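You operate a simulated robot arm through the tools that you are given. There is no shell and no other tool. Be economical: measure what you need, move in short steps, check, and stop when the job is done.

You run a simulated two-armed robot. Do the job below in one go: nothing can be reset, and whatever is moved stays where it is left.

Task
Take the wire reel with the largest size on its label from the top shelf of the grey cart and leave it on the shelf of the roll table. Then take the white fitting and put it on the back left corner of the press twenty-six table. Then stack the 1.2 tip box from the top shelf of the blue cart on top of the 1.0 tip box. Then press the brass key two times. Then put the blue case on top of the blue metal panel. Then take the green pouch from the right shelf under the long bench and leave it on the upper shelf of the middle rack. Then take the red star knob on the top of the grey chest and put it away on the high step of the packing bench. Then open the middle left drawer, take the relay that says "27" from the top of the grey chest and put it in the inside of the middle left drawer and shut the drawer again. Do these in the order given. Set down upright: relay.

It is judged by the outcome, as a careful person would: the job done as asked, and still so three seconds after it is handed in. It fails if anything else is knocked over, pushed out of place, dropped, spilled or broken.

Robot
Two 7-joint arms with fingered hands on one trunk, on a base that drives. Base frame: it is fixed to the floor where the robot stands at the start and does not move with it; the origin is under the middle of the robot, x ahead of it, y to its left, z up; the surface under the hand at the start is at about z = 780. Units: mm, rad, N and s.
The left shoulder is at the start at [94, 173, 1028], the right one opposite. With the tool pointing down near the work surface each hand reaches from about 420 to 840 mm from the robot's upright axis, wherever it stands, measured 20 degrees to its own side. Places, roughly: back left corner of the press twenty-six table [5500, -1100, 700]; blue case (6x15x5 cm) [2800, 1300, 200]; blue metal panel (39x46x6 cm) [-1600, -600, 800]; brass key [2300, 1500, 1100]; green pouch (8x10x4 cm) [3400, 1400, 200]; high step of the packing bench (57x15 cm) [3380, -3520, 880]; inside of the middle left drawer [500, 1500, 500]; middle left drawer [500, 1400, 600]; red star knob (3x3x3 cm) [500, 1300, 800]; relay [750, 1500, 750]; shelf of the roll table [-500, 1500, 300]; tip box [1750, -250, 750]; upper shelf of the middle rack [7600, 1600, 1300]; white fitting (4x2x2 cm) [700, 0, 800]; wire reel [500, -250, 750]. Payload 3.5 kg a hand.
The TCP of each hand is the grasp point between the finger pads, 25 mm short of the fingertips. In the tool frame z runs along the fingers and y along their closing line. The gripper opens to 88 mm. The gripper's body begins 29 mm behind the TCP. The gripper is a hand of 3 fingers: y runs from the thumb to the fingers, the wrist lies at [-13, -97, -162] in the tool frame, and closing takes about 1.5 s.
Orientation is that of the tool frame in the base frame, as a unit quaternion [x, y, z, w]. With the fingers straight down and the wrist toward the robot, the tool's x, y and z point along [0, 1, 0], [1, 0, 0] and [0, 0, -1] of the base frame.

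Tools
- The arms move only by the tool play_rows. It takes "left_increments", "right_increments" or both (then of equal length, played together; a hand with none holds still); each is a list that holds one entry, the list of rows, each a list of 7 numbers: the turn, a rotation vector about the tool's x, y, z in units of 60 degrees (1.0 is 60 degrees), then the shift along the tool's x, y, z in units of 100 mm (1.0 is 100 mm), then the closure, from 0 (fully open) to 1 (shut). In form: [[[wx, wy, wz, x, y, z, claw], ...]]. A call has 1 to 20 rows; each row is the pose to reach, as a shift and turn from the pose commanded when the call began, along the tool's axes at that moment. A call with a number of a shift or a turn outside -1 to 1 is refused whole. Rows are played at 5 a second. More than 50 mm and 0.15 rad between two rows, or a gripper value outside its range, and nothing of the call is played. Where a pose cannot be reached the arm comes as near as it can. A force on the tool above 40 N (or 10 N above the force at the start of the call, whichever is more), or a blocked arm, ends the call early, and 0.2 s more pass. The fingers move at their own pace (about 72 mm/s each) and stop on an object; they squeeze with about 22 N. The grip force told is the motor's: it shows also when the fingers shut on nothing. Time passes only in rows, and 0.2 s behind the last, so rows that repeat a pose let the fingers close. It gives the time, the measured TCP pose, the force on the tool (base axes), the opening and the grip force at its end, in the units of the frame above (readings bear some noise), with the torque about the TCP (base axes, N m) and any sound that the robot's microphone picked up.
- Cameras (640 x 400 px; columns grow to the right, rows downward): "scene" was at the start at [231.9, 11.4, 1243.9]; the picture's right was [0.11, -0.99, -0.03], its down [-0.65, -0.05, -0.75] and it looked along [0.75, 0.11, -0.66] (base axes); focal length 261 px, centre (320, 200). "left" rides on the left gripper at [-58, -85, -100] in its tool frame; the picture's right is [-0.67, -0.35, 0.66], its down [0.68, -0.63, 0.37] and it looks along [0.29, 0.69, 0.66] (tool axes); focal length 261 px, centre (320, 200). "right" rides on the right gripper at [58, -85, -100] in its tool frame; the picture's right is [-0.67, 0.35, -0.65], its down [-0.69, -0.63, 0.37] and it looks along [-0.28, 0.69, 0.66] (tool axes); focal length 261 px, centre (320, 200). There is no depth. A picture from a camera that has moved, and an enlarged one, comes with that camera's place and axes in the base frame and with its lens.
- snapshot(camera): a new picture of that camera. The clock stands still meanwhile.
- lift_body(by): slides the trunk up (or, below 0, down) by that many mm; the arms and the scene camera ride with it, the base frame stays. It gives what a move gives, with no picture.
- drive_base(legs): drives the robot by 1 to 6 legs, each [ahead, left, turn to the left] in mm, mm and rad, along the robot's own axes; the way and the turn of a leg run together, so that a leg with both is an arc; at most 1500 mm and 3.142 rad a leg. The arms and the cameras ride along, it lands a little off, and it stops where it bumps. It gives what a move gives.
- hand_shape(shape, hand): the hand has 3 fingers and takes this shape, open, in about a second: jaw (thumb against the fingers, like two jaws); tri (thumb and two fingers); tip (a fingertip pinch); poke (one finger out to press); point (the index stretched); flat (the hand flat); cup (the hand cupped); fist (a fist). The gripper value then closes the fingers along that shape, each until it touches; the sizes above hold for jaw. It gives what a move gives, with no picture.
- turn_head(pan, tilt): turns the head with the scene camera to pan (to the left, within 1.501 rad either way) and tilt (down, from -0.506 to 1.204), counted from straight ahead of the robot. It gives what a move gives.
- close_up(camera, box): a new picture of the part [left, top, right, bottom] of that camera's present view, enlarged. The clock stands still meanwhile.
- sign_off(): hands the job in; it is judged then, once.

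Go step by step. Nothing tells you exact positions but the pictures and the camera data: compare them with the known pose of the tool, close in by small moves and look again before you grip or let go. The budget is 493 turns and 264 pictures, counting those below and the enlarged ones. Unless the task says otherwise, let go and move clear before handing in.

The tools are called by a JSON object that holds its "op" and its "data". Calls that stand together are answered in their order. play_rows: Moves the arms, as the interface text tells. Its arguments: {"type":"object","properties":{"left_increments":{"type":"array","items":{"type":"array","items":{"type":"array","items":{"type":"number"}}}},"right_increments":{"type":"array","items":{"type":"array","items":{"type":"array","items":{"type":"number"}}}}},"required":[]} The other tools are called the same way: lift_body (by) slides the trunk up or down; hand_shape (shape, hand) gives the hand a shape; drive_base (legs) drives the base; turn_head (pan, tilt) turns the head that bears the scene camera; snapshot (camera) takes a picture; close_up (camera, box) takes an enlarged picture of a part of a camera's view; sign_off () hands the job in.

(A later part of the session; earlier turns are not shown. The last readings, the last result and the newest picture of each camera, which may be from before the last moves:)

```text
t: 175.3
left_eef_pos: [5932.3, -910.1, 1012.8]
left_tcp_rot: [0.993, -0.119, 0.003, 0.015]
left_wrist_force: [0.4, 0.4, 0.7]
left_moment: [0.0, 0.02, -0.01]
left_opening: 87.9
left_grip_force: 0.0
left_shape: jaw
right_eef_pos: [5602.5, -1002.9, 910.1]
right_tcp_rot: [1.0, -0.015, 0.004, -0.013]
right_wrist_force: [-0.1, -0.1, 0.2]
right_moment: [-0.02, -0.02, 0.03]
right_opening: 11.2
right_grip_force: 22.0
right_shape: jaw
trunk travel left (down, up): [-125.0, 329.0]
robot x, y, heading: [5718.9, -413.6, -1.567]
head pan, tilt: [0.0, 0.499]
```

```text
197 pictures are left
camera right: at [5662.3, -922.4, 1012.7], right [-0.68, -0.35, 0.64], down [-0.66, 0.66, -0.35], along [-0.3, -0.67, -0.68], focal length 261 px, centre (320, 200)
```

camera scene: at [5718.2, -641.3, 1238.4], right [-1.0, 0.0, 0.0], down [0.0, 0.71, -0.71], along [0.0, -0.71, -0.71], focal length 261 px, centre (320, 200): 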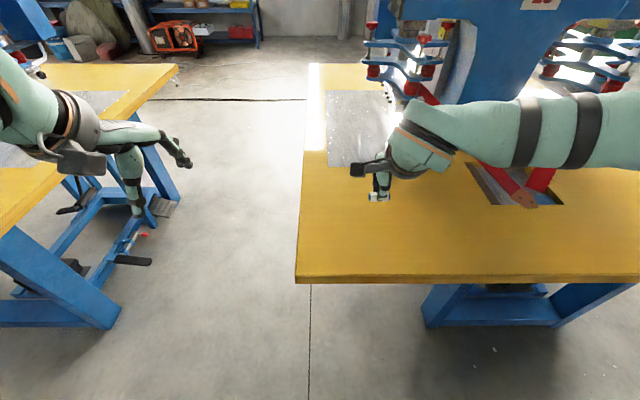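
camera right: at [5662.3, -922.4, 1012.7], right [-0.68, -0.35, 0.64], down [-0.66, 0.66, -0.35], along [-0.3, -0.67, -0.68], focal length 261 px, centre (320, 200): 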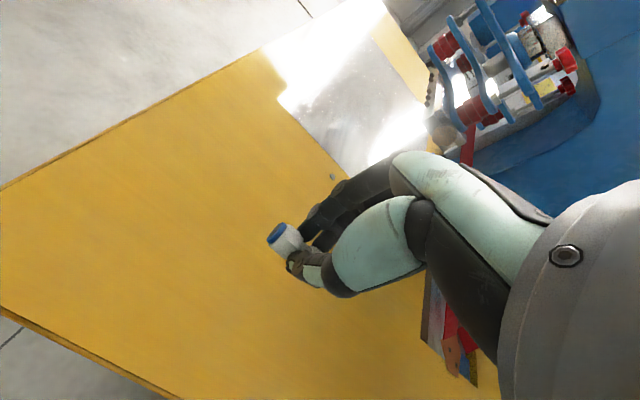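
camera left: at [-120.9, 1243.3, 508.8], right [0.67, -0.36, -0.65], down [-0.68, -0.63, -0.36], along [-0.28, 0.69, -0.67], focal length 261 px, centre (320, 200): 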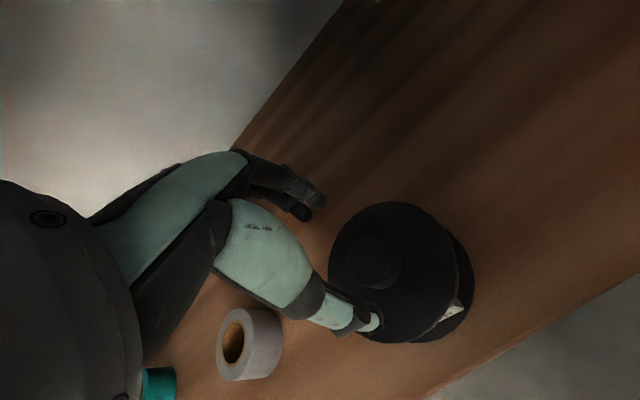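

{"op": "play_rows", "data": {"right_increments": [[[0, 0, 0, 0, 0.3, 0.35, 1], [0, 0, 0, 0, 0.3, 0.8, 1], [0, 0, 0, 0, 0.3, 1.0, 1]]]}}

{"op": "play_rows", "data": {"right_increments": [[[0, 0, 0, 0, 0, 0.1, 1], [0, 0, 0, 0, 0, 0.18, 1], [0, 0, 0, 0, 0, 0.24, 1], [0, 0, 0, 0, 0, 0.3, 1]]]}}

{"op": "snapshot", "data": {"camera": "right"}}

```text
t: 176.1
left_eef_pos: [5931.4, -909.9, 1013.8]
left_tcp_rot: [0.993, -0.119, 0.002, 0.016]
left_wrist_force: [-0.9, -0.1, 0.0]
left_moment: [-0.02, 0.02, -0.01]
left_opening: 87.7
left_grip_force: 0.0
left_shape: jaw
right_eef_pos: [5602.2, -1029.0, 808.2]
right_tcp_rot: [1.0, -0.014, 0.004, -0.012]
right_wrist_force: [-0.3, 0.2, 0.1]
right_moment: [-0.04, -0.01, 0.03]
right_opening: 11.3
right_grip_force: 22.5
right_shape: jaw
trunk travel left (down, up): [-125.0, 329.0]
robot x, y, heading: [5717.7, -412.0, -1.572]
head pan, tilt: [0.0, 0.499]
```

```text
t: 177.1
left_eef_pos: [5932.4, -909.2, 1015.0]
left_tcp_rot: [0.993, -0.12, 0.003, 0.015]
left_wrist_force: [-0.5, 0.0, -0.3]
left_moment: [-0.01, -0.02, 0.0]
left_opening: 87.6
left_grip_force: 0.1
left_shape: jaw
right_eef_pos: [5605.8, -1027.1, 781.0]
right_tcp_rot: [1.0, -0.015, 0.004, -0.013]
right_wrist_force: [0.4, -0.5, 0.0]
right_moment: [0.0, -0.02, -0.01]
right_opening: 11.1
right_grip_force: 22.0
right_shape: jaw
trunk travel left (down, up): [-125.0, 329.0]
robot x, y, heading: [5718.5, -412.5, -1.576]
head pan, tilt: [0.0, 0.499]
```

```text
196 pictures are left
camera right: at [5664.7, -946.8, 883.0], right [-0.68, -0.34, 0.64], down [-0.66, 0.66, -0.35], along [-0.3, -0.67, -0.68], focal length 261 px, centre (320, 200)
```

right: 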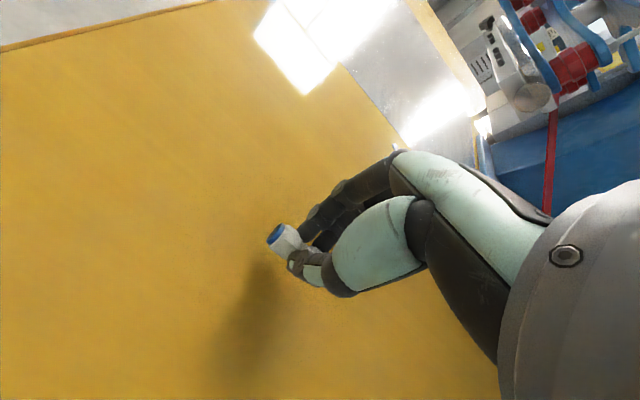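

Still above the table. I'll lower in small steps until contact.

{"op": "play_rows", "data": {"right_increments": [[[0, 0, 0, 0, 0, 0.07, 1], [0, 0, 0, 0, 0, 0.14, 1], [0, 0, 0, 0, 0, 0.2, 1], [0, 0, 0, 0, 0, 0.26, 1], [0, 0, 0, 0, 0, 0.32, 1], [0, 0, 0, 0, 0, 0.38, 1]]]}}

{"op": "close_up", "data": {"camera": "right", "box": [180, 180, 380, 320]}}

```text
t: 177.9
left_eef_pos: [5931.3, -906.1, 1015.9]
left_tcp_rot: [0.993, -0.119, 0.003, 0.018]
left_wrist_force: [-0.2, 0.7, 0.9]
left_moment: [0.01, 0.0, 0.01]
left_opening: 87.5
left_grip_force: 0.1
left_shape: jaw
right_eef_pos: [5606.4, -1028.3, 771.5]
right_tcp_rot: [1.0, -0.014, 0.006, -0.004]
right_wrist_force: [-3.6, 4.8, 30.7]
right_moment: [0.09, 0.05, -0.01]
right_opening: 13.4
right_grip_force: 22.5
right_shape: jaw
trunk travel left (down, up): [-125.0, 329.0]
robot x, y, heading: [5719.7, -409.4, -1.57]
head pan, tilt: [0.0, 0.499]
stopped in row 3 (right hand): the force on the tool passed its limit at 45 N (the readings are from after the stop); the commanded pose is now the measured one
```

```text
2.86 times, centred on (280, 250) of right
camera zoom: at [5665.0, -945.8, 872.6], right [-0.69, -0.33, 0.64], down [-0.66, 0.65, -0.37], along [-0.3, -0.68, -0.67], focal length 745 px, centre (434, 57)
```

zoom: 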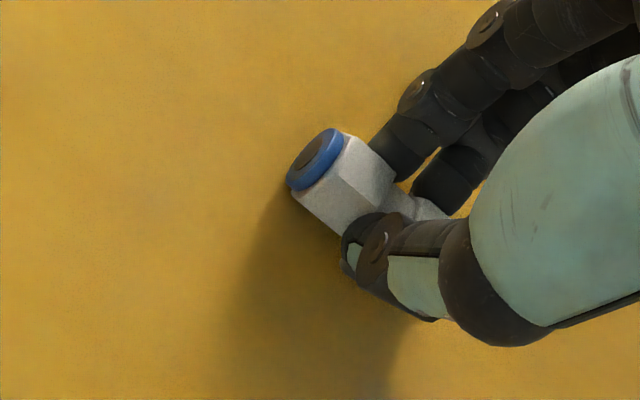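

It rests on the table. I'll ease up slightly, open and rise.

{"op": "play_rows", "data": {"right_increments": [[[0, 0, 0, 0, 0, -0.02, 0.85], [0, 0, 0, 0, 0, -0.02, 0.6], [0, 0, 0, 0, 0, -0.03, 0.45], [0, 0, 0, 0, 0, -0.1, 0.4], [0, 0, 0, 0, 0, -0.4, 0.4], [0, 0, 0, 0, 0, -0.8, 0.4], [0, 0, 0, 0, -0.1, -1.0, 0.4]]]}}

{"op": "play_rows", "data": {"right_increments": [[[0, 0, 0, 0, 0, -0.4, 0.3], [0, 0, 0, -0.1, -0.3, -0.8, 0.1], [0, 0, 0, -0.2, -0.6, -1.0, 0], [0, 0, 0, -0.2, -1.0, -1.0, 0]]]}}

{"op": "snapshot", "data": {"camera": "scene"}}

```text
t: 179.5
left_eef_pos: [5931.8, -909.3, 1014.7]
left_tcp_rot: [0.993, -0.12, 0.001, 0.016]
left_wrist_force: [1.2, -0.4, 0.2]
left_moment: [0.03, -0.02, -0.01]
left_opening: 87.8
left_grip_force: 0.0
left_shape: jaw
right_eef_pos: [5604.9, -1021.5, 866.6]
right_tcp_rot: [1.0, -0.015, 0.005, -0.008]
right_wrist_force: [-0.1, -0.3, 0.7]
right_moment: [0.0, 0.01, 0.01]
right_opening: 52.6
right_grip_force: 0.0
right_shape: jaw
trunk travel left (down, up): [-125.0, 329.0]
robot x, y, heading: [5720.0, -408.8, -1.574]
head pan, tilt: [0.0, 0.499]
```

```text
refused: row 2 steps farther than a row can; nothing moved
```

```text
194 pictures are left
camera scene: at [5718.4, -640.2, 1238.8], right [-1.0, 0.0, 0.0], down [0.0, 0.71, -0.71], along [0.0, -0.71, -0.71], focal length 261 px, centre (320, 200)
```

scene: 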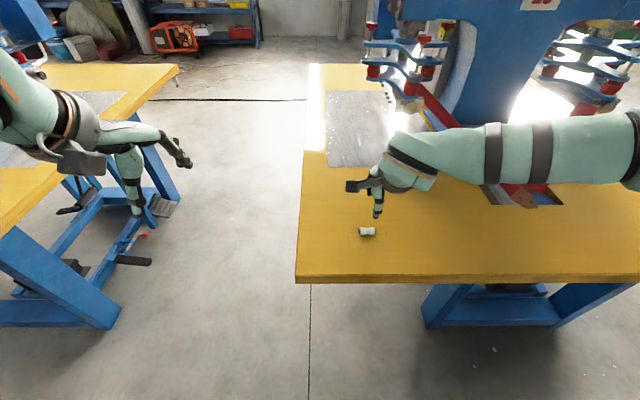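

The fitting lies on the table corner. I'll raise the hand and go back along the aisle to the blue cart.

{"op": "play_rows", "data": {"right_increments": [[[0, 0, 0, 0, 0, -0.4, 0.2], [0, 0, 0, 0, -0.2, -0.8, 0.1], [0, 0, 0, -0.1, -0.5, -1.0, 0], [0, 0, 0, -0.1, -0.8, -1.0, 0]]]}}

{"op": "drive_base", "data": {"legs": [[-950, 0, 0], [0, -1500, 0], [0, -1500, 0], [0, -950, 0]]}}

{"op": "turn_head", "data": {"pan": 0.0, "tilt": 0.5}}

{"op": "snapshot", "data": {"camera": "scene"}}

```text
t: 180.5
left_eef_pos: [5931.8, -909.1, 1014.5]
left_tcp_rot: [0.993, -0.119, 0.002, 0.016]
left_wrist_force: [-0.3, -0.3, 0.5]
left_moment: [-0.03, 0.01, -0.01]
left_opening: 87.5
left_grip_force: 0.2
left_shape: jaw
right_eef_pos: [5596.6, -941.6, 969.3]
right_tcp_rot: [1.0, -0.014, 0.005, -0.008]
right_wrist_force: [1.1, -0.4, 0.5]
right_moment: [0.0, -0.01, 0.02]
right_opening: 87.7
right_grip_force: 0.0
right_shape: jaw
trunk travel left (down, up): [-125.0, 329.0]
robot x, y, heading: [5717.5, -413.7, -1.573]
head pan, tilt: [0.0, 0.499]
```

```text
t: 204.1
left_eef_pos: [1991.1, 53.7, 1014.6]
left_tcp_rot: [0.993, -0.119, 0.002, 0.015]
left_wrist_force: [0.2, 0.0, -0.1]
left_moment: [-0.04, 0.0, 0.02]
left_opening: 87.5
left_grip_force: 0.0
left_shape: jaw
right_eef_pos: [1655.9, 22.8, 967.2]
right_tcp_rot: [1.0, -0.015, 0.005, -0.008]
right_wrist_force: [-0.2, -1.8, 0.3]
right_moment: [-0.02, -0.02, -0.01]
right_opening: 87.7
right_grip_force: 0.0
right_shape: jaw
trunk travel left (down, up): [-125.0, 329.0]
robot x, y, heading: [1778.1, 550.0, -1.572]
head pan, tilt: [0.0, 0.499]
```

```text
t: 204.7
left_eef_pos: [1991.4, 54.7, 1015.3]
left_tcp_rot: [0.993, -0.118, 0.002, 0.015]
left_wrist_force: [-0.3, 0.2, 0.2]
left_moment: [0.04, -0.02, -0.04]
left_opening: 87.7
left_grip_force: 0.0
left_shape: jaw
right_eef_pos: [1657.1, 22.7, 967.9]
right_tcp_rot: [1.0, -0.014, 0.005, -0.008]
right_wrist_force: [-0.1, -0.6, -0.8]
right_moment: [0.0, 0.0, 0.02]
right_opening: 87.3
right_grip_force: 0.1
right_shape: jaw
trunk travel left (down, up): [-125.0, 329.0]
robot x, y, heading: [1777.7, 549.8, -1.57]
head pan, tilt: [0.0, 0.499]
```

```text
193 pictures are left
camera scene: at [1777.7, 323.1, 1238.6], right [-1.0, 0.0, 0.0], down [0.0, 0.71, -0.71], along [0.0, -0.71, -0.71], focal length 261 px, centre (320, 200)
```

scene: 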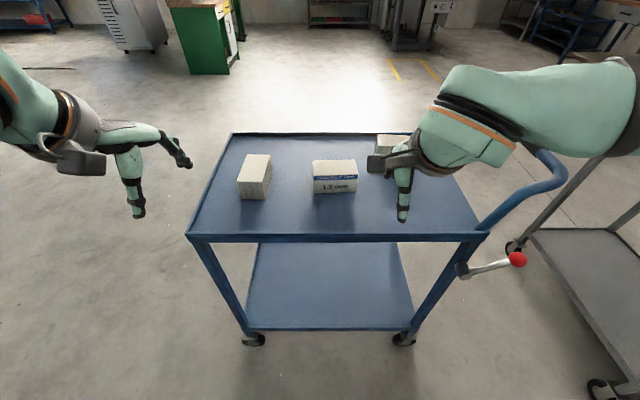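

Three boxes stand on the blue cart. I'll enlarge them, moving the right hand back first.

{"op": "play_rows", "data": {"right_increments": [[[0, 0, 0, 0, -0.2, -0.4, 0], [0, 0, 0, 0, -0.3, -0.8, 0], [0, 0, 0, -0.3, -0.5, -1.0, 0]]]}}

{"op": "close_up", "data": {"camera": "scene", "box": [220, 120, 460, 220]}}

{"op": "close_up", "data": {"camera": "right", "box": [0, 0, 640, 400]}}

```text
t: 205.5
left_eef_pos: [1990.1, 56.1, 1015.1]
left_tcp_rot: [0.993, -0.119, 0.004, 0.016]
left_wrist_force: [-0.1, -0.4, 0.5]
left_moment: [-0.02, 0.02, -0.01]
left_opening: 87.9
left_grip_force: 0.1
left_shape: jaw
right_eef_pos: [1627.1, 72.7, 1068.0]
right_tcp_rot: [1.0, -0.014, 0.005, -0.007]
right_wrist_force: [0.3, 0.6, -0.6]
right_moment: [-0.03, 0.0, 0.0]
right_opening: 88.1
right_grip_force: 0.2
right_shape: jaw
trunk travel left (down, up): [-125.0, 329.0]
robot x, y, heading: [1777.0, 549.7, -1.572]
head pan, tilt: [0.0, 0.499]
```

```text
2.67 times, centred on (340, 170) of scene
camera zoom: at [1776.2, 324.2, 1238.9], right [-1.0, 0.0, 0.0], down [0.0, 0.71, -0.71], along [0.0, -0.71, -0.71], focal length 696 px, centre (267, 280)
```

zoom: 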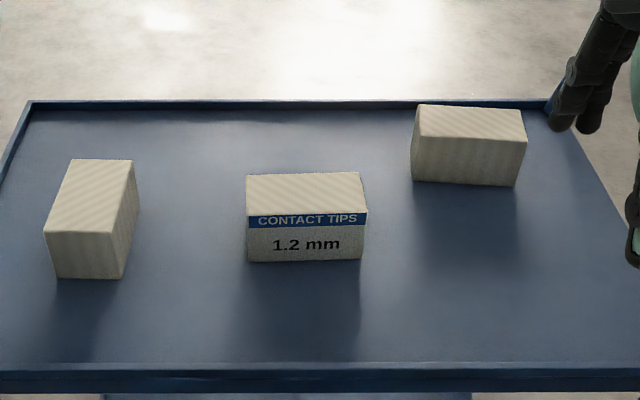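

```text
1.00 times, centred on (320, 200) of right (not enlarged: the box is as wide or as high as the picture)
camera zoom: at [1684.7, 153.7, 1170.4], right [-0.69, -0.34, 0.64], down [-0.66, 0.65, -0.36], along [-0.3, -0.68, -0.67], focal length 261 px, centre (320, 200)
```

zoom: 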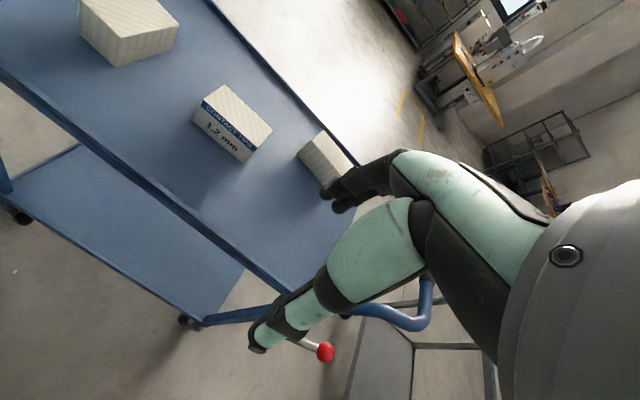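

The middle box is the 1.2. I need the labels of the other two; I'll try the left camera first.

{"op": "snapshot", "data": {"camera": "left"}}

```text
190 pictures are left
camera left: at [1953.5, 155.2, 1111.5], right [-0.57, 0.47, -0.67], down [0.82, 0.44, -0.38], along [0.12, -0.76, -0.64], focal length 261 px, centre (320, 200)
```

left: 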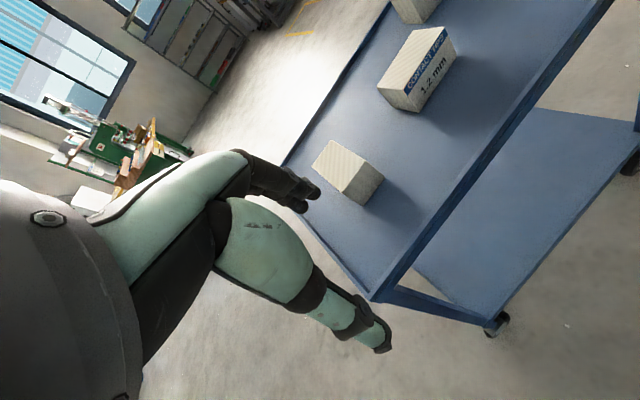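

{"op": "drive_base", "data": {"legs": [[0, 900, 0], [700, 0, 0]]}}

{"op": "turn_head", "data": {"pan": -1.45, "tilt": 0.5}}

{"op": "snapshot", "data": {"camera": "scene"}}

```text
t: 213.6
left_eef_pos: [2902.2, -641.6, 1014.2]
left_tcp_rot: [0.994, -0.108, 0.002, 0.014]
left_wrist_force: [0.0, -0.6, -0.8]
left_moment: [0.01, -0.04, 0.0]
left_opening: 87.8
left_grip_force: 0.1
left_shape: jaw
right_eef_pos: [2537.4, -633.7, 1067.6]
right_tcp_rot: [1.0, -0.004, 0.004, -0.008]
right_wrist_force: [0.6, 0.9, -0.6]
right_moment: [0.01, 0.0, -0.01]
right_opening: 87.8
right_grip_force: 0.1
right_shape: jaw
trunk travel left (down, up): [-125.0, 329.0]
robot x, y, heading: [2678.5, -148.0, -1.558]
head pan, tilt: [0.0, 0.499]
```

```text
t: 215.2
left_eef_pos: [2902.1, -642.6, 1014.0]
left_tcp_rot: [0.994, -0.108, 0.003, 0.015]
left_wrist_force: [-0.3, 0.8, 0.8]
left_moment: [0.02, 0.0, -0.04]
left_opening: 87.8
left_grip_force: 0.0
left_shape: jaw
right_eef_pos: [2537.9, -632.6, 1067.9]
right_tcp_rot: [1.0, -0.004, 0.005, -0.008]
right_wrist_force: [0.1, 0.7, 0.8]
right_moment: [0.0, 0.03, 0.01]
right_opening: 87.7
right_grip_force: 0.1
right_shape: jaw
trunk travel left (down, up): [-125.0, 329.0]
robot x, y, heading: [2679.6, -148.4, -1.552]
head pan, tilt: [-1.45, 0.499]
```

```text
189 pictures are left
camera scene: at [2591.9, -302.7, 1261.1], right [-0.14, 0.95, 0.28], down [0.47, 0.31, -0.83], along [-0.87, 0.02, -0.49], focal length 261 px, centre (320, 200)
```

scene: 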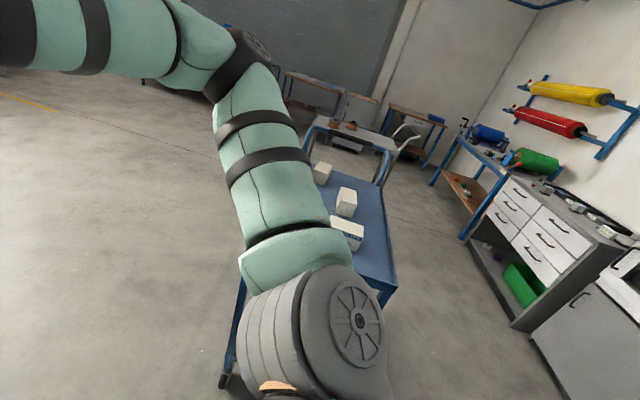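

{"op": "close_up", "data": {"camera": "scene", "box": [300, 150, 400, 260]}}

```text
3.64 times, centred on (350, 205) of scene
camera zoom: at [2591.9, -302.7, 1261.1], right [-0.14, 0.95, 0.28], down [0.47, 0.31, -0.83], along [-0.87, 0.02, -0.49], focal length 949 px, centre (211, 182)
```

zoom: 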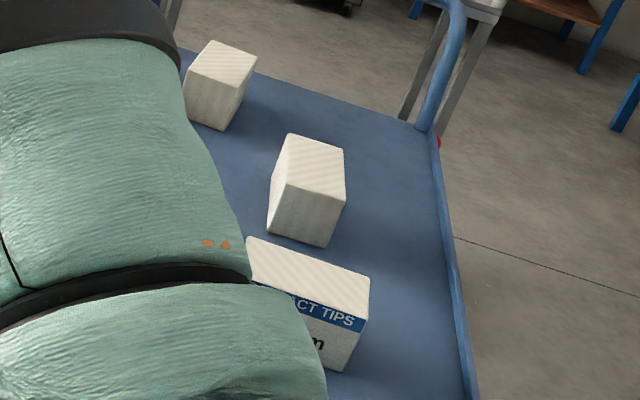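

{"op": "drive_base", "data": {"legs": [[250, 0, 0]]}}

{"op": "close_up", "data": {"camera": "scene", "box": [320, 130, 520, 270]}}

```text
t: 217.0
left_eef_pos: [2905.4, -891.4, 1014.5]
left_tcp_rot: [0.994, -0.11, 0.003, 0.015]
left_wrist_force: [0.3, -0.3, 0.8]
left_moment: [-0.02, -0.01, -0.02]
left_opening: 87.7
left_grip_force: 0.1
left_shape: jaw
right_eef_pos: [2541.0, -880.9, 1070.4]
right_tcp_rot: [1.0, -0.006, 0.006, -0.008]
right_wrist_force: [-0.5, -0.2, -0.5]
right_moment: [-0.02, 0.03, 0.01]
right_opening: 87.7
right_grip_force: 0.1
right_shape: jaw
trunk travel left (down, up): [-125.0, 329.0]
robot x, y, heading: [2681.3, -397.7, -1.555]
head pan, tilt: [-1.45, 0.499]
```

```text
2.86 times, centred on (420, 200) of scene
camera zoom: at [2595.8, -551.0, 1261.2], right [-0.14, 0.95, 0.28], down [0.47, 0.31, -0.83], along [-0.87, 0.02, -0.49], focal length 746 px, centre (34, 200)
```

zoom: 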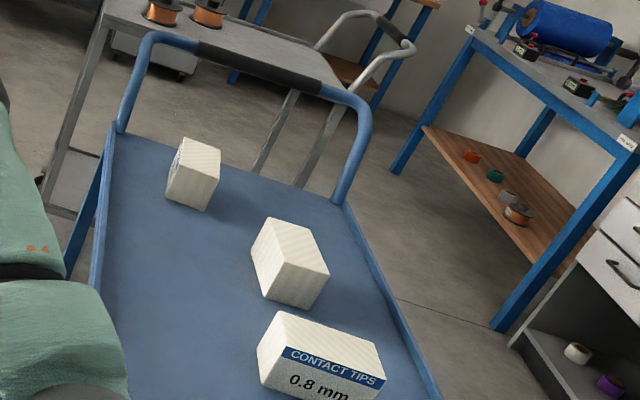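

The near box is 0.8, so the one by the cart's handle is the 1.0. I'll return to the aisle side to pick up the 1.2 box.

{"op": "drive_base", "data": {"legs": [[-950, 0, 0], [0, -890, -0.015]]}}

{"op": "turn_head", "data": {"pan": 0.0, "tilt": 0.55}}

{"op": "snapshot", "data": {"camera": "scene"}}

{"op": "snapshot", "data": {"camera": "right"}}

```text
t: 226.3
left_eef_pos: [2005.2, 62.9, 1014.0]
left_tcp_rot: [0.992, -0.122, 0.002, 0.016]
left_wrist_force: [0.1, 0.4, -0.2]
left_moment: [-0.02, -0.02, -0.03]
left_opening: 87.9
left_grip_force: 0.0
left_shape: jaw
right_eef_pos: [1640.8, 81.3, 1067.8]
right_tcp_rot: [1.0, -0.016, 0.005, -0.006]
right_wrist_force: [-0.1, 0.2, -0.8]
right_moment: [0.0, 0.01, 0.0]
right_opening: 87.7
right_grip_force: 0.1
right_shape: jaw
trunk travel left (down, up): [-125.0, 329.0]
robot x, y, heading: [1794.1, 564.7, -1.58]
head pan, tilt: [-1.45, 0.499]
```

```text
t: 227.8
left_eef_pos: [2004.2, 61.0, 1014.8]
left_tcp_rot: [0.992, -0.121, 0.003, 0.016]
left_wrist_force: [-0.6, -0.6, 0.2]
left_moment: [-0.02, 0.0, 0.01]
left_opening: 87.8
left_grip_force: 0.0
left_shape: jaw
right_eef_pos: [1640.5, 81.2, 1069.3]
right_tcp_rot: [1.0, -0.017, 0.006, -0.008]
right_wrist_force: [0.1, 1.0, -0.9]
right_moment: [0.01, 0.04, 0.01]
right_opening: 87.8
right_grip_force: 0.0
right_shape: jaw
trunk travel left (down, up): [-125.0, 329.0]
robot x, y, heading: [1794.2, 561.9, -1.577]
head pan, tilt: [0.0, 0.55]
```

```text
186 pictures are left
camera scene: at [1793.3, 335.2, 1234.6], right [-1.0, 0.01, 0.0], down [0.01, 0.74, -0.67], along [-0.01, -0.67, -0.74], focal length 261 px, centre (320, 200)
```

scene: 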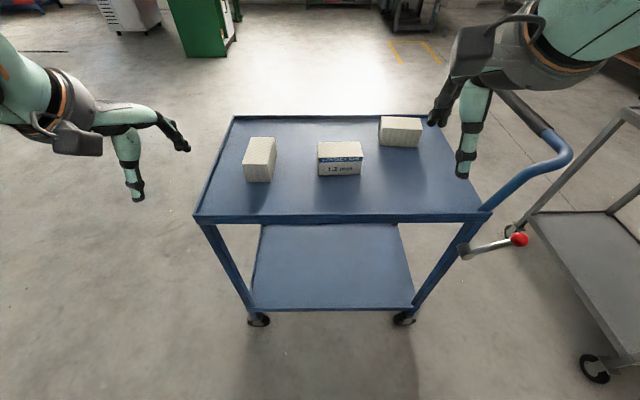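

```text
185 pictures are left
camera right: at [1701.0, 162.7, 1169.9], right [-0.69, -0.34, 0.64], down [-0.66, 0.66, -0.36], along [-0.3, -0.67, -0.67], focal length 261 px, centre (320, 200)
```

right: 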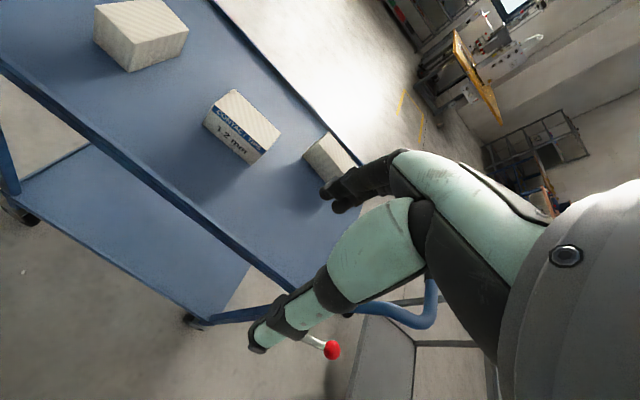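

{"op": "close_up", "data": {"camera": "scene", "box": [300, 100, 440, 190]}}

{"op": "close_up", "data": {"camera": "right", "box": [180, 70, 370, 200]}}

```text
4.44 times, centred on (370, 145) of scene
camera zoom: at [1793.3, 335.2, 1234.6], right [-1.0, 0.01, 0.0], down [0.01, 0.74, -0.67], along [-0.01, -0.67, -0.74], focal length 1160 px, centre (98, 444)
```

zoom: 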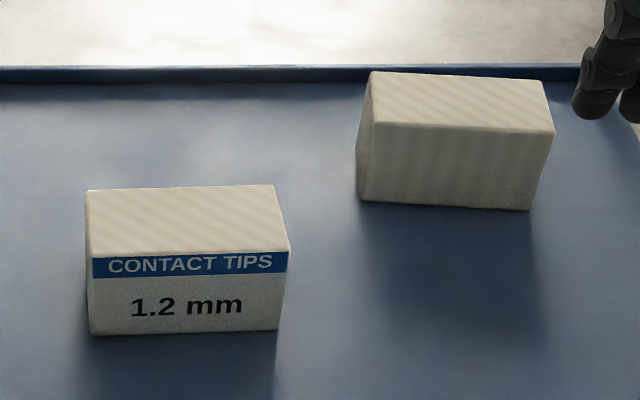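

```text
3.08 times, centred on (275, 135) of right
camera zoom: at [1701.0, 162.7, 1169.9], right [-0.69, -0.34, 0.64], down [-0.66, 0.66, -0.36], along [-0.3, -0.67, -0.67], focal length 802 px, centre (458, 400)
```

zoom: 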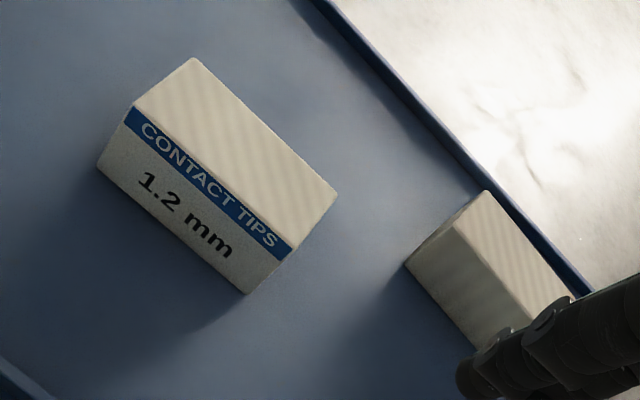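

Measured: 1.2 box centred at [1737, -174], top z ≈ 853, about 103×57×59 mm; 1.0 box centred at [1564, -289], turned about -6°. I'll use the left hand so the forearm stays clear of the cart's handle.

{"op": "drive_base", "data": {"legs": [[0, -268, 0.007], [225, 0, 0]]}}

{"op": "play_rows", "data": {"left_increments": [[[0, 0, -0.13, 0, 0, 0.2, 0], [0, 0, -0.265, 0, 0, 0.5, 0]]]}}

{"op": "snapshot", "data": {"camera": "scene"}}

{"op": "snapshot", "data": {"camera": "left"}}

```text
t: 231.0
left_eef_pos: [1738.5, -160.3, 1014.9]
left_tcp_rot: [0.993, -0.119, 0.003, 0.016]
left_wrist_force: [-0.2, 0.7, -0.5]
left_moment: [0.0, 0.0, 0.0]
left_opening: 87.6
left_grip_force: 0.1
left_shape: jaw
right_eef_pos: [1373.6, -143.0, 1068.7]
right_tcp_rot: [1.0, -0.014, 0.005, -0.007]
right_wrist_force: [0.3, -0.6, 0.1]
right_moment: [-0.02, 0.03, -0.03]
right_opening: 87.6
right_grip_force: 0.0
right_shape: jaw
trunk travel left (down, up): [-125.0, 329.0]
robot x, y, heading: [1522.1, 338.8, -1.571]
head pan, tilt: [0.0, 0.55]
```

```text
t: 231.6
left_eef_pos: [1739.0, -163.6, 963.1]
left_tcp_rot: [1.0, 0.02, 0.001, 0.015]
left_wrist_force: [0.4, 0.3, -0.2]
left_moment: [0.03, 0.0, -0.01]
left_opening: 87.9
left_grip_force: 0.0
left_shape: jaw
right_eef_pos: [1373.4, -143.3, 1067.1]
right_tcp_rot: [1.0, -0.014, 0.006, -0.009]
right_wrist_force: [1.0, 0.4, 0.4]
right_moment: [0.01, 0.02, -0.02]
right_opening: 87.7
right_grip_force: 0.0
right_shape: jaw
trunk travel left (down, up): [-125.0, 329.0]
robot x, y, heading: [1526.8, 337.7, -1.569]
head pan, tilt: [0.0, 0.55]
```

```text
182 pictures are left
camera scene: at [1524.7, 110.9, 1234.3], right [-1.0, 0.0, 0.0], down [0.0, 0.74, -0.67], along [0.0, -0.67, -0.74], focal length 261 px, centre (320, 200)
```

scene: 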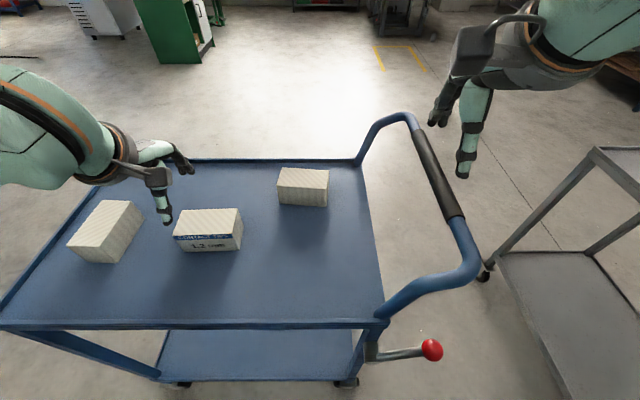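

```text
181 pictures are left
camera left: at [1677.2, -77.2, 1059.7], right [-0.68, 0.3, -0.67], down [0.66, 0.64, -0.38], along [0.31, -0.7, -0.64], focal length 261 px, centre (320, 200)
```

left: 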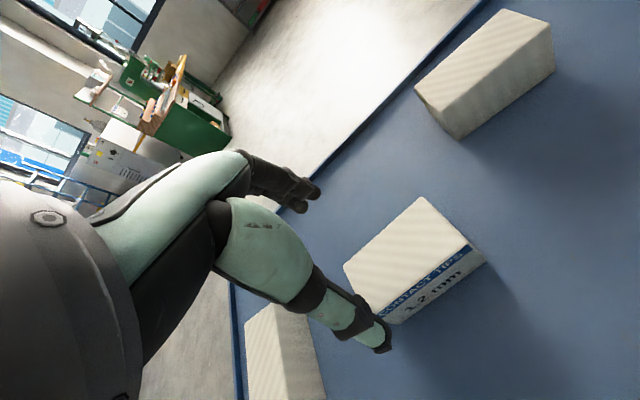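

{"op": "play_rows", "data": {"left_increments": [[[0, 0, 0, -0.07, 0.13, 0.2, 0], [0, 0, 0, -0.07, 0.13, 0.5, 0], [0, 0, 0, -0.07, 0.13, 0.78, 0], [0, 0, 0, -0.07, 0.13, 0.78, 0]]]}}

{"op": "close_up", "data": {"camera": "scene", "box": [100, 120, 300, 280]}}

{"op": "snapshot", "data": {"camera": "left"}}

```text
t: 232.6
left_eef_pos: [1732.0, -177.7, 885.4]
left_tcp_rot: [1.0, 0.02, 0.0, 0.016]
left_wrist_force: [0.5, 0.4, -0.2]
left_moment: [0.02, -0.01, 0.0]
left_opening: 87.4
left_grip_force: 0.1
left_shape: jaw
right_eef_pos: [1372.6, -142.7, 1067.9]
right_tcp_rot: [1.0, -0.014, 0.006, -0.008]
right_wrist_force: [-0.2, -0.2, -0.1]
right_moment: [0.01, 0.02, -0.04]
right_opening: 87.7
right_grip_force: 0.1
right_shape: jaw
trunk travel left (down, up): [-125.0, 329.0]
robot x, y, heading: [1527.5, 338.0, -1.573]
head pan, tilt: [0.0, 0.55]
```

```text
2.50 times, centred on (200, 200) of scene
camera zoom: at [1524.6, 112.1, 1234.6], right [-1.0, 0.0, 0.0], down [0.0, 0.74, -0.67], along [0.0, -0.67, -0.74], focal length 652 px, centre (620, 200)
```

zoom: 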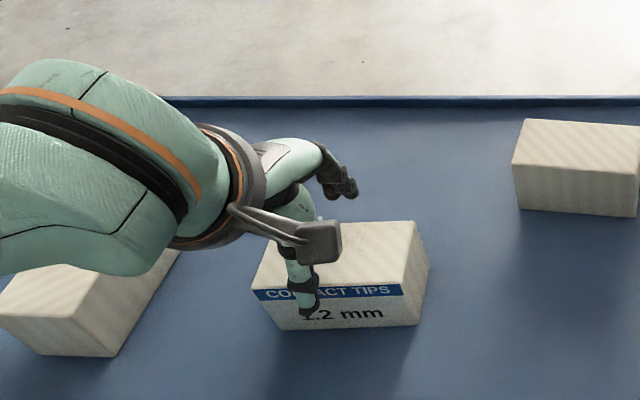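

```text
179 pictures are left
camera left: at [1670.9, -92.0, 982.2], right [-0.68, 0.3, -0.67], down [0.66, 0.64, -0.39], along [0.31, -0.7, -0.64], focal length 261 px, centre (320, 200)
```

left: 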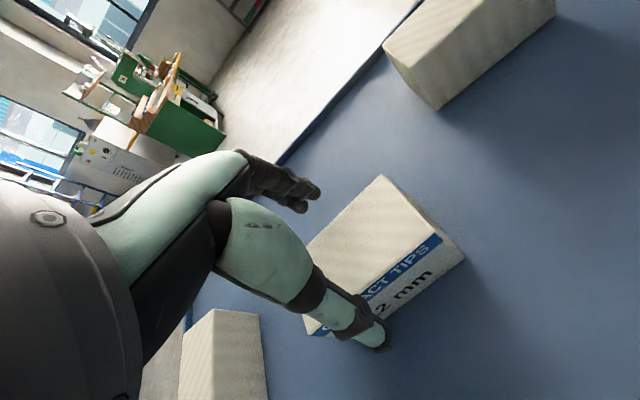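

{"op": "play_rows", "data": {"left_increments": [[[0, 0, 0, 0, 0, 0.3, 0], [0, 0, 0, 0, 0, 0.56, 0], [0, 0, 0, 0, 0, 0.56, 0.3], [0, 0, 0, 0, 0, 0.56, 0.6], [0, 0, 0, 0, 0, 0.56, 1], [0, 0, 0, 0, 0, 0.56, 1], [0, 0, 0, 0, 0, 0.56, 1]]]}}

{"op": "close_up", "data": {"camera": "scene", "box": [100, 120, 300, 280]}}

```text
t: 234.2
left_eef_pos: [1732.1, -179.1, 830.6]
left_tcp_rot: [1.0, 0.02, 0.001, 0.015]
left_wrist_force: [0.1, -0.1, -0.1]
left_moment: [0.02, 0.02, 0.03]
left_opening: 56.4
left_grip_force: 22.0
left_shape: jaw
right_eef_pos: [1373.6, -143.0, 1069.8]
right_tcp_rot: [1.0, -0.014, 0.005, -0.008]
right_wrist_force: [-0.3, 0.2, -0.5]
right_moment: [0.01, -0.02, 0.0]
right_opening: 87.7
right_grip_force: 0.0
right_shape: jaw
trunk travel left (down, up): [-125.0, 329.0]
robot x, y, heading: [1526.1, 336.0, -1.569]
head pan, tilt: [0.0, 0.55]
```

```text
2.50 times, centred on (200, 200) of scene
camera zoom: at [1524.8, 111.8, 1234.5], right [-1.0, 0.0, 0.0], down [0.0, 0.74, -0.67], along [0.0, -0.67, -0.74], focal length 652 px, centre (620, 200)
```

zoom: 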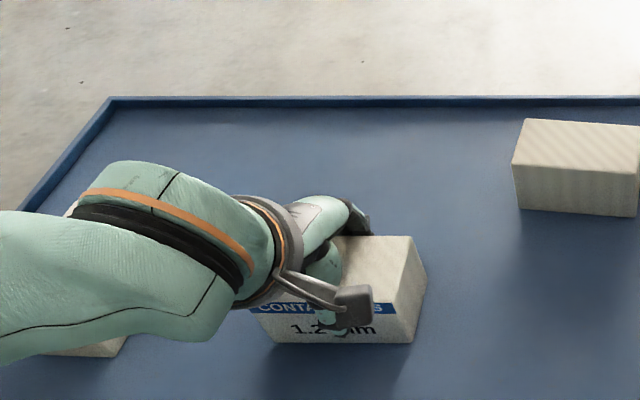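

Gripped. I'll lift it straight up 100 mm.

{"op": "play_rows", "data": {"left_increments": [[[0, 0, 0, 0, 0, -0.15, 1], [0, 0, 0, 0, 0, -0.5, 1], [0, 0, 0, 0, 0, -0.9, 1], [0, 0, 0, 0, 0, -1.0, 1]]]}}

{"op": "close_up", "data": {"camera": "scene", "box": [100, 120, 360, 280]}}

{"op": "snapshot", "data": {"camera": "left"}}

```text
t: 235.2
left_eef_pos: [1731.5, -174.4, 930.5]
left_tcp_rot: [1.0, 0.02, 0.0, 0.015]
left_wrist_force: [0.2, 0.2, -1.0]
left_moment: [0.0, -0.01, 0.0]
left_opening: 56.4
left_grip_force: 21.7
left_shape: jaw
right_eef_pos: [1373.2, -143.2, 1068.1]
right_tcp_rot: [1.0, -0.014, 0.006, -0.008]
right_wrist_force: [0.1, 0.3, 0.1]
right_moment: [0.03, -0.01, 0.0]
right_opening: 87.7
right_grip_force: 0.0
right_shape: jaw
trunk travel left (down, up): [-125.0, 329.0]
robot x, y, heading: [1525.5, 336.3, -1.572]
head pan, tilt: [0.0, 0.55]
```

```text
2.46 times, centred on (230, 200) of scene
camera zoom: at [1524.9, 111.7, 1234.5], right [-1.0, 0.0, 0.0], down [0.0, 0.74, -0.67], along [0.0, -0.67, -0.74], focal length 642 px, centre (542, 200)
```

zoom: 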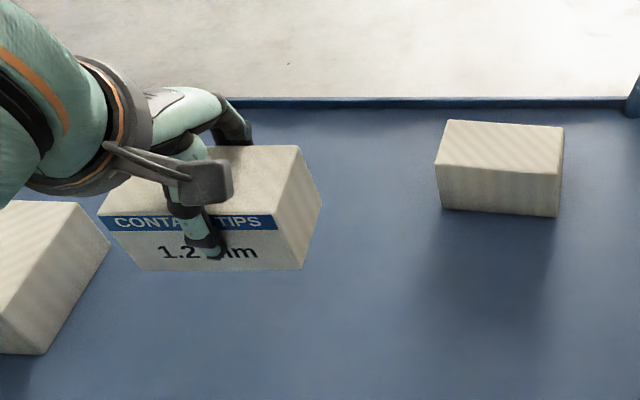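

```text
176 pictures are left
camera left: at [1670.9, -88.1, 1027.7], right [-0.68, 0.3, -0.67], down [0.66, 0.64, -0.38], along [0.31, -0.7, -0.64], focal length 261 px, centre (320, 200)
```

left: 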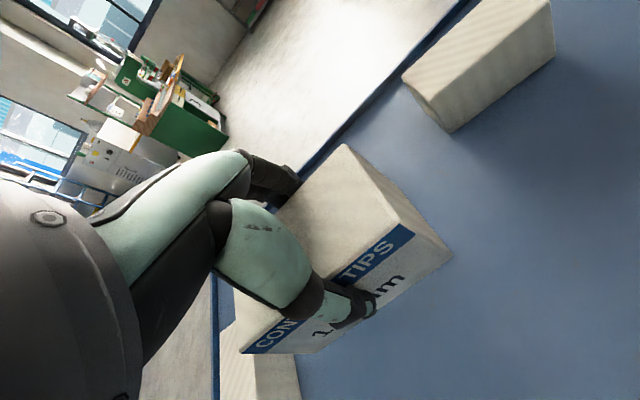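

The box hangs level. I'll drive a little toward the 1.0 box (centre ≈ [1559, -296], -6.4°) and turn the held box to match.

{"op": "drive_base", "data": {"legs": [[50, -120, 0]]}}

{"op": "play_rows", "data": {"left_increments": [[[0, 0, 0.07, -0.2, 0.2, 0, 1], [0, 0, 0.145, -0.3, 0.4, 0, 1], [0, 0, 0.145, -0.3, 0.4, 0, 1]]]}}

{"op": "close_up", "data": {"camera": "scene", "box": [100, 120, 360, 280]}}

{"op": "snapshot", "data": {"camera": "left"}}

```text
t: 236.5
left_eef_pos: [1611.2, -224.4, 932.0]
left_tcp_rot: [1.0, 0.017, 0.0, 0.016]
left_wrist_force: [-0.3, -1.1, -2.2]
left_moment: [0.01, 0.02, 0.03]
left_opening: 56.4
left_grip_force: 22.4
left_shape: jaw
right_eef_pos: [1251.9, -191.1, 1067.9]
right_tcp_rot: [1.0, -0.016, 0.005, -0.008]
right_wrist_force: [-0.2, 0.1, -0.4]
right_moment: [0.0, 0.01, 0.0]
right_opening: 87.8
right_grip_force: 0.0
right_shape: jaw
trunk travel left (down, up): [-125.0, 329.0]
robot x, y, heading: [1404.9, 288.3, -1.575]
head pan, tilt: [0.0, 0.55]
```

```text
t: 237.3
left_eef_pos: [1582.3, -264.3, 931.1]
left_tcp_rot: [0.998, -0.058, 0.001, 0.016]
left_wrist_force: [0.1, -1.0, -1.0]
left_moment: [0.01, 0.03, 0.0]
left_opening: 56.3
left_grip_force: 22.1
left_shape: jaw
right_eef_pos: [1252.1, -191.5, 1067.9]
right_tcp_rot: [1.0, -0.016, 0.005, -0.007]
right_wrist_force: [0.4, 0.0, -0.2]
right_moment: [-0.01, 0.01, 0.0]
right_opening: 87.8
right_grip_force: 0.2
right_shape: jaw
trunk travel left (down, up): [-125.0, 329.0]
robot x, y, heading: [1405.9, 286.8, -1.581]
head pan, tilt: [0.0, 0.55]
```

```text
2.46 times, centred on (230, 200) of scene
camera zoom: at [1405.0, 62.9, 1234.7], right [-1.0, 0.01, 0.0], down [0.0, 0.74, -0.67], along [0.0, -0.67, -0.74], focal length 642 px, centre (542, 200)
```

zoom: 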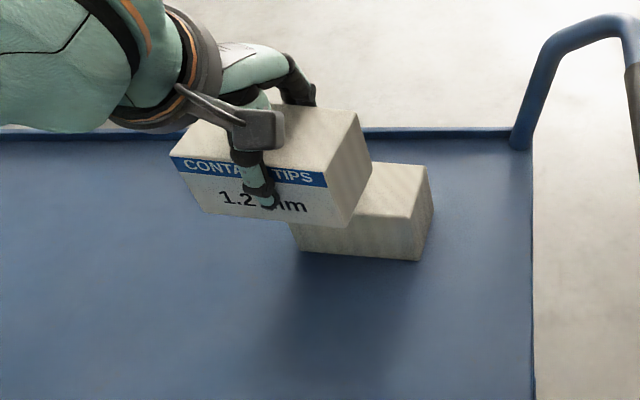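

```text
174 pictures are left
camera left: at [1535.3, -170.9, 1028.2], right [-0.62, 0.4, -0.67], down [0.76, 0.53, -0.38], along [0.2, -0.74, -0.64], focal length 261 px, centre (320, 200)
```

left: 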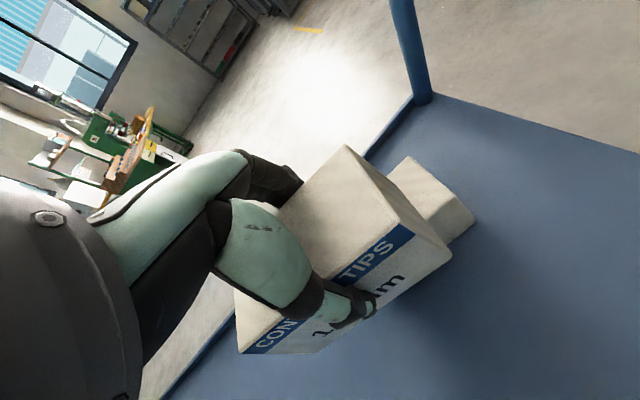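

{"op": "play_rows", "data": {"left_increments": [[[0, 0, 0, -0.13, 0.26, 0, 1], [0, 0, 0, -0.26, 0.52, 0, 1], [0, 0, 0, -0.26, 0.52, 0.1, 1]]]}}

{"op": "close_up", "data": {"camera": "scene", "box": [140, 120, 340, 260]}}

{"op": "snapshot", "data": {"camera": "left"}}

```text
t: 238.1
left_eef_pos: [1551.4, -315.4, 922.1]
left_tcp_rot: [0.998, -0.059, 0.001, 0.016]
left_wrist_force: [-0.6, 0.9, -1.5]
left_moment: [-0.02, 0.01, -0.02]
left_opening: 56.3
left_grip_force: 21.9
left_shape: jaw
right_eef_pos: [1253.4, -191.6, 1069.3]
right_tcp_rot: [1.0, -0.016, 0.004, -0.008]
right_wrist_force: [0.5, -0.6, 0.1]
right_moment: [0.0, 0.03, 0.02]
right_opening: 87.9
right_grip_force: 0.0
right_shape: jaw
trunk travel left (down, up): [-125.0, 329.0]
robot x, y, heading: [1406.0, 291.4, -1.576]
head pan, tilt: [0.0, 0.55]
```

```text
2.86 times, centred on (240, 190) of scene
camera zoom: at [1405.2, 62.6, 1234.6], right [-1.0, 0.01, 0.0], down [0.0, 0.74, -0.67], along [0.0, -0.67, -0.74], focal length 746 px, centre (549, 229)
```

zoom: 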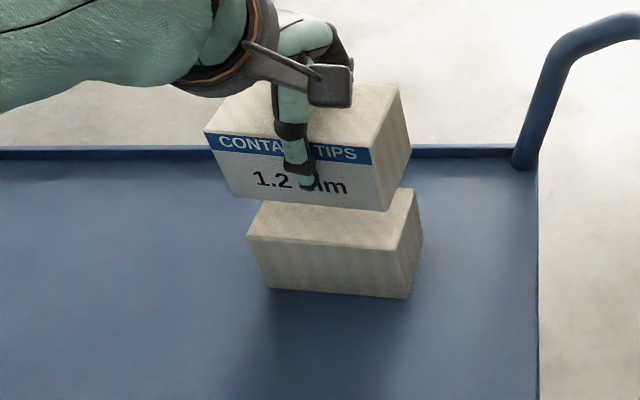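

```text
172 pictures are left
camera left: at [1503.5, -220.3, 1019.8], right [-0.62, 0.4, -0.67], down [0.75, 0.53, -0.38], along [0.2, -0.74, -0.64], focal length 261 px, centre (320, 200)
```

left: 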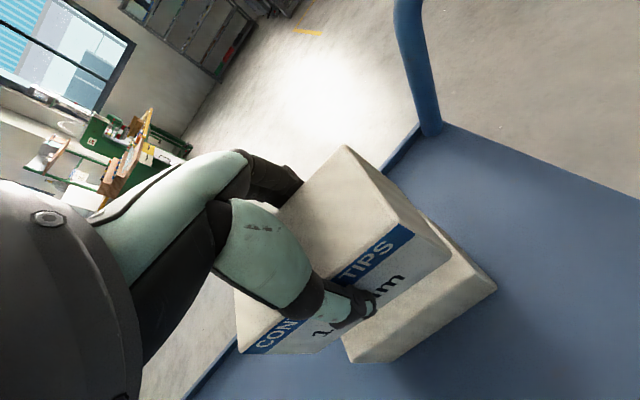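

Nearly aligned; about 9 mm back toward me is needed. Then I'll lower until contact.

{"op": "play_rows", "data": {"left_increments": [[[0, 0, 0, -0.03, -0.085, 0.05, 1], [0, 0, 0, -0.03, -0.085, 0.12, 1], [0, 0, 0, -0.03, -0.085, 0.18, 1], [0, 0, 0, -0.03, -0.085, 0.22, 1]]]}}

{"op": "close_up", "data": {"camera": "scene", "box": [140, 120, 340, 260]}}

{"op": "close_up", "data": {"camera": "left", "box": [220, 130, 540, 380]}}

```text
t: 239.1
left_eef_pos: [1548.8, -305.5, 900.6]
left_tcp_rot: [0.998, -0.059, 0.002, 0.015]
left_wrist_force: [-0.3, -0.6, -2.0]
left_moment: [0.04, -0.01, 0.0]
left_opening: 56.6
left_grip_force: 21.9
left_shape: jaw
right_eef_pos: [1253.2, -192.7, 1068.9]
right_tcp_rot: [1.0, -0.017, 0.005, -0.008]
right_wrist_force: [0.8, -0.2, 0.3]
right_moment: [-0.01, -0.04, -0.03]
right_opening: 87.8
right_grip_force: 0.0
right_shape: jaw
trunk travel left (down, up): [-125.0, 329.0]
robot x, y, heading: [1404.7, 287.5, -1.577]
head pan, tilt: [0.0, 0.55]
```

```text
2.86 times, centred on (240, 190) of scene
camera zoom: at [1404.8, 62.4, 1234.5], right [-1.0, 0.01, 0.0], down [0.0, 0.74, -0.67], along [0.0, -0.67, -0.74], focal length 746 px, centre (549, 229)
```

zoom: 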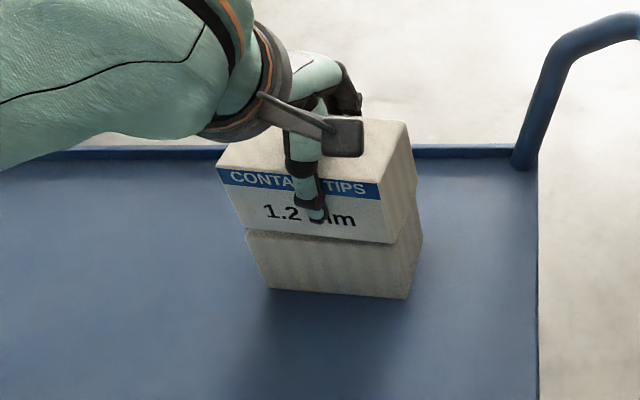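

```text
1.60 times, centred on (380, 255) of left
camera zoom: at [1500.3, -211.7, 997.9], right [-0.62, 0.4, -0.67], down [0.75, 0.53, -0.38], along [0.2, -0.74, -0.64], focal length 417 px, centre (224, 112)
```

zoom: 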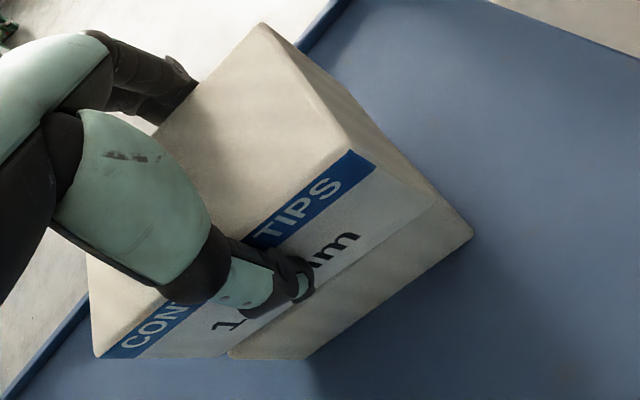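

Well aligned. Lowering until contact.

{"op": "play_rows", "data": {"left_increments": [[[0, 0, 0, 0, 0, 0.04, 1], [0, 0, 0, 0, 0, 0.08, 1], [0, 0, 0, 0, 0, 0.11, 1], [0, 0, 0, 0, 0, 0.14, 1], [0, 0, 0, 0, 0, 0.17, 1]]]}}

{"op": "close_up", "data": {"camera": "scene", "box": [140, 120, 340, 260]}}

```text
t: 240.3
left_eef_pos: [1548.5, -305.0, 889.0]
left_tcp_rot: [0.998, -0.058, 0.002, 0.019]
left_wrist_force: [0.5, -3.1, 21.3]
left_moment: [-0.07, -0.04, 0.0]
left_opening: 55.8
left_grip_force: 21.7
left_shape: jaw
right_eef_pos: [1252.6, -189.1, 1071.5]
right_tcp_rot: [1.0, -0.015, 0.005, -0.006]
right_wrist_force: [-0.6, -0.8, -0.1]
right_moment: [0.01, -0.01, 0.01]
right_opening: 87.6
right_grip_force: 0.1
right_shape: jaw
trunk travel left (down, up): [-125.0, 329.0]
robot x, y, heading: [1409.2, 287.4, -1.577]
head pan, tilt: [0.0, 0.55]
```

```text
2.86 times, centred on (240, 190) of scene
camera zoom: at [1404.1, 65.4, 1235.7], right [-1.0, 0.01, 0.0], down [0.0, 0.74, -0.67], along [0.0, -0.67, -0.74], focal length 746 px, centre (549, 229)
```

zoom: 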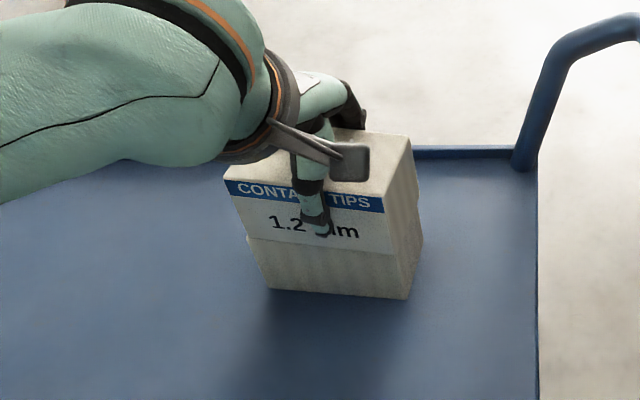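

In contact and stacked. I'll ease off the downward push, open and rise straight up.

{"op": "play_rows", "data": {"left_increments": [[[0, 0, 0, 0, 0, -0.02, 1], [0, 0, 0, 0, 0, -0.03, 0.7], [0, 0, 0, 0, 0, -0.03, 0.3], [0, 0, 0, 0, 0, -0.03, 0], [0, 0, 0, 0, 0, -0.03, 0], [0, 0, 0, 0, 0, -0.2, 0], [0, 0, 0, 0, 0, -0.6, 0], [0, 0, 0, 0, 0, -1.0, 0]]]}}

{"op": "close_up", "data": {"camera": "scene", "box": [140, 100, 340, 260]}}

{"op": "close_up", "data": {"camera": "left", "box": [220, 130, 540, 380]}}

```text
t: 242.1
left_eef_pos: [1549.6, -303.1, 982.9]
left_tcp_rot: [0.998, -0.059, 0.001, 0.016]
left_wrist_force: [0.0, 0.3, 0.3]
left_moment: [0.02, 0.02, 0.0]
left_opening: 87.6
left_grip_force: 0.1
left_shape: jaw
right_eef_pos: [1253.7, -191.0, 1069.1]
right_tcp_rot: [1.0, -0.015, 0.006, -0.009]
right_wrist_force: [0.3, -0.6, -0.6]
right_moment: [0.0, -0.02, 0.03]
right_opening: 88.0
right_grip_force: 0.0
right_shape: jaw
trunk travel left (down, up): [-125.0, 329.0]
robot x, y, heading: [1402.6, 290.0, -1.577]
head pan, tilt: [0.0, 0.55]
```

```text
2.50 times, centred on (240, 180) of scene
camera zoom: at [1404.3, 63.3, 1234.8], right [-1.0, 0.01, 0.0], down [0.0, 0.74, -0.67], along [0.0, -0.67, -0.74], focal length 652 px, centre (520, 250)
```

zoom: 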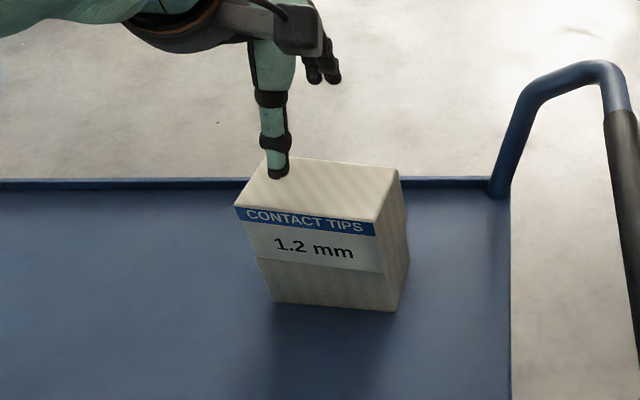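

```text
1.60 times, centred on (380, 255) of left
camera zoom: at [1501.0, -208.4, 1079.4], right [-0.62, 0.4, -0.67], down [0.75, 0.53, -0.38], along [0.2, -0.74, -0.64], focal length 417 px, centre (224, 112)
```

zoom: 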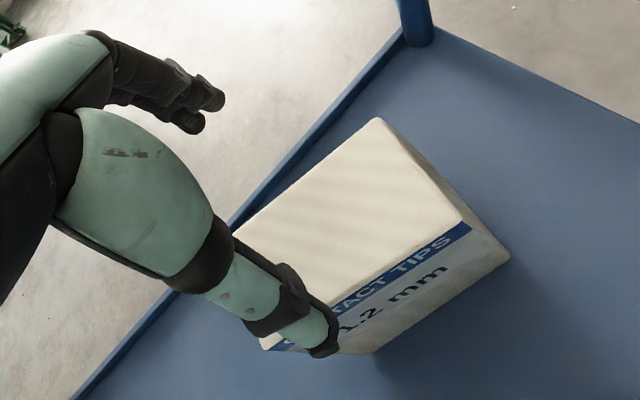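

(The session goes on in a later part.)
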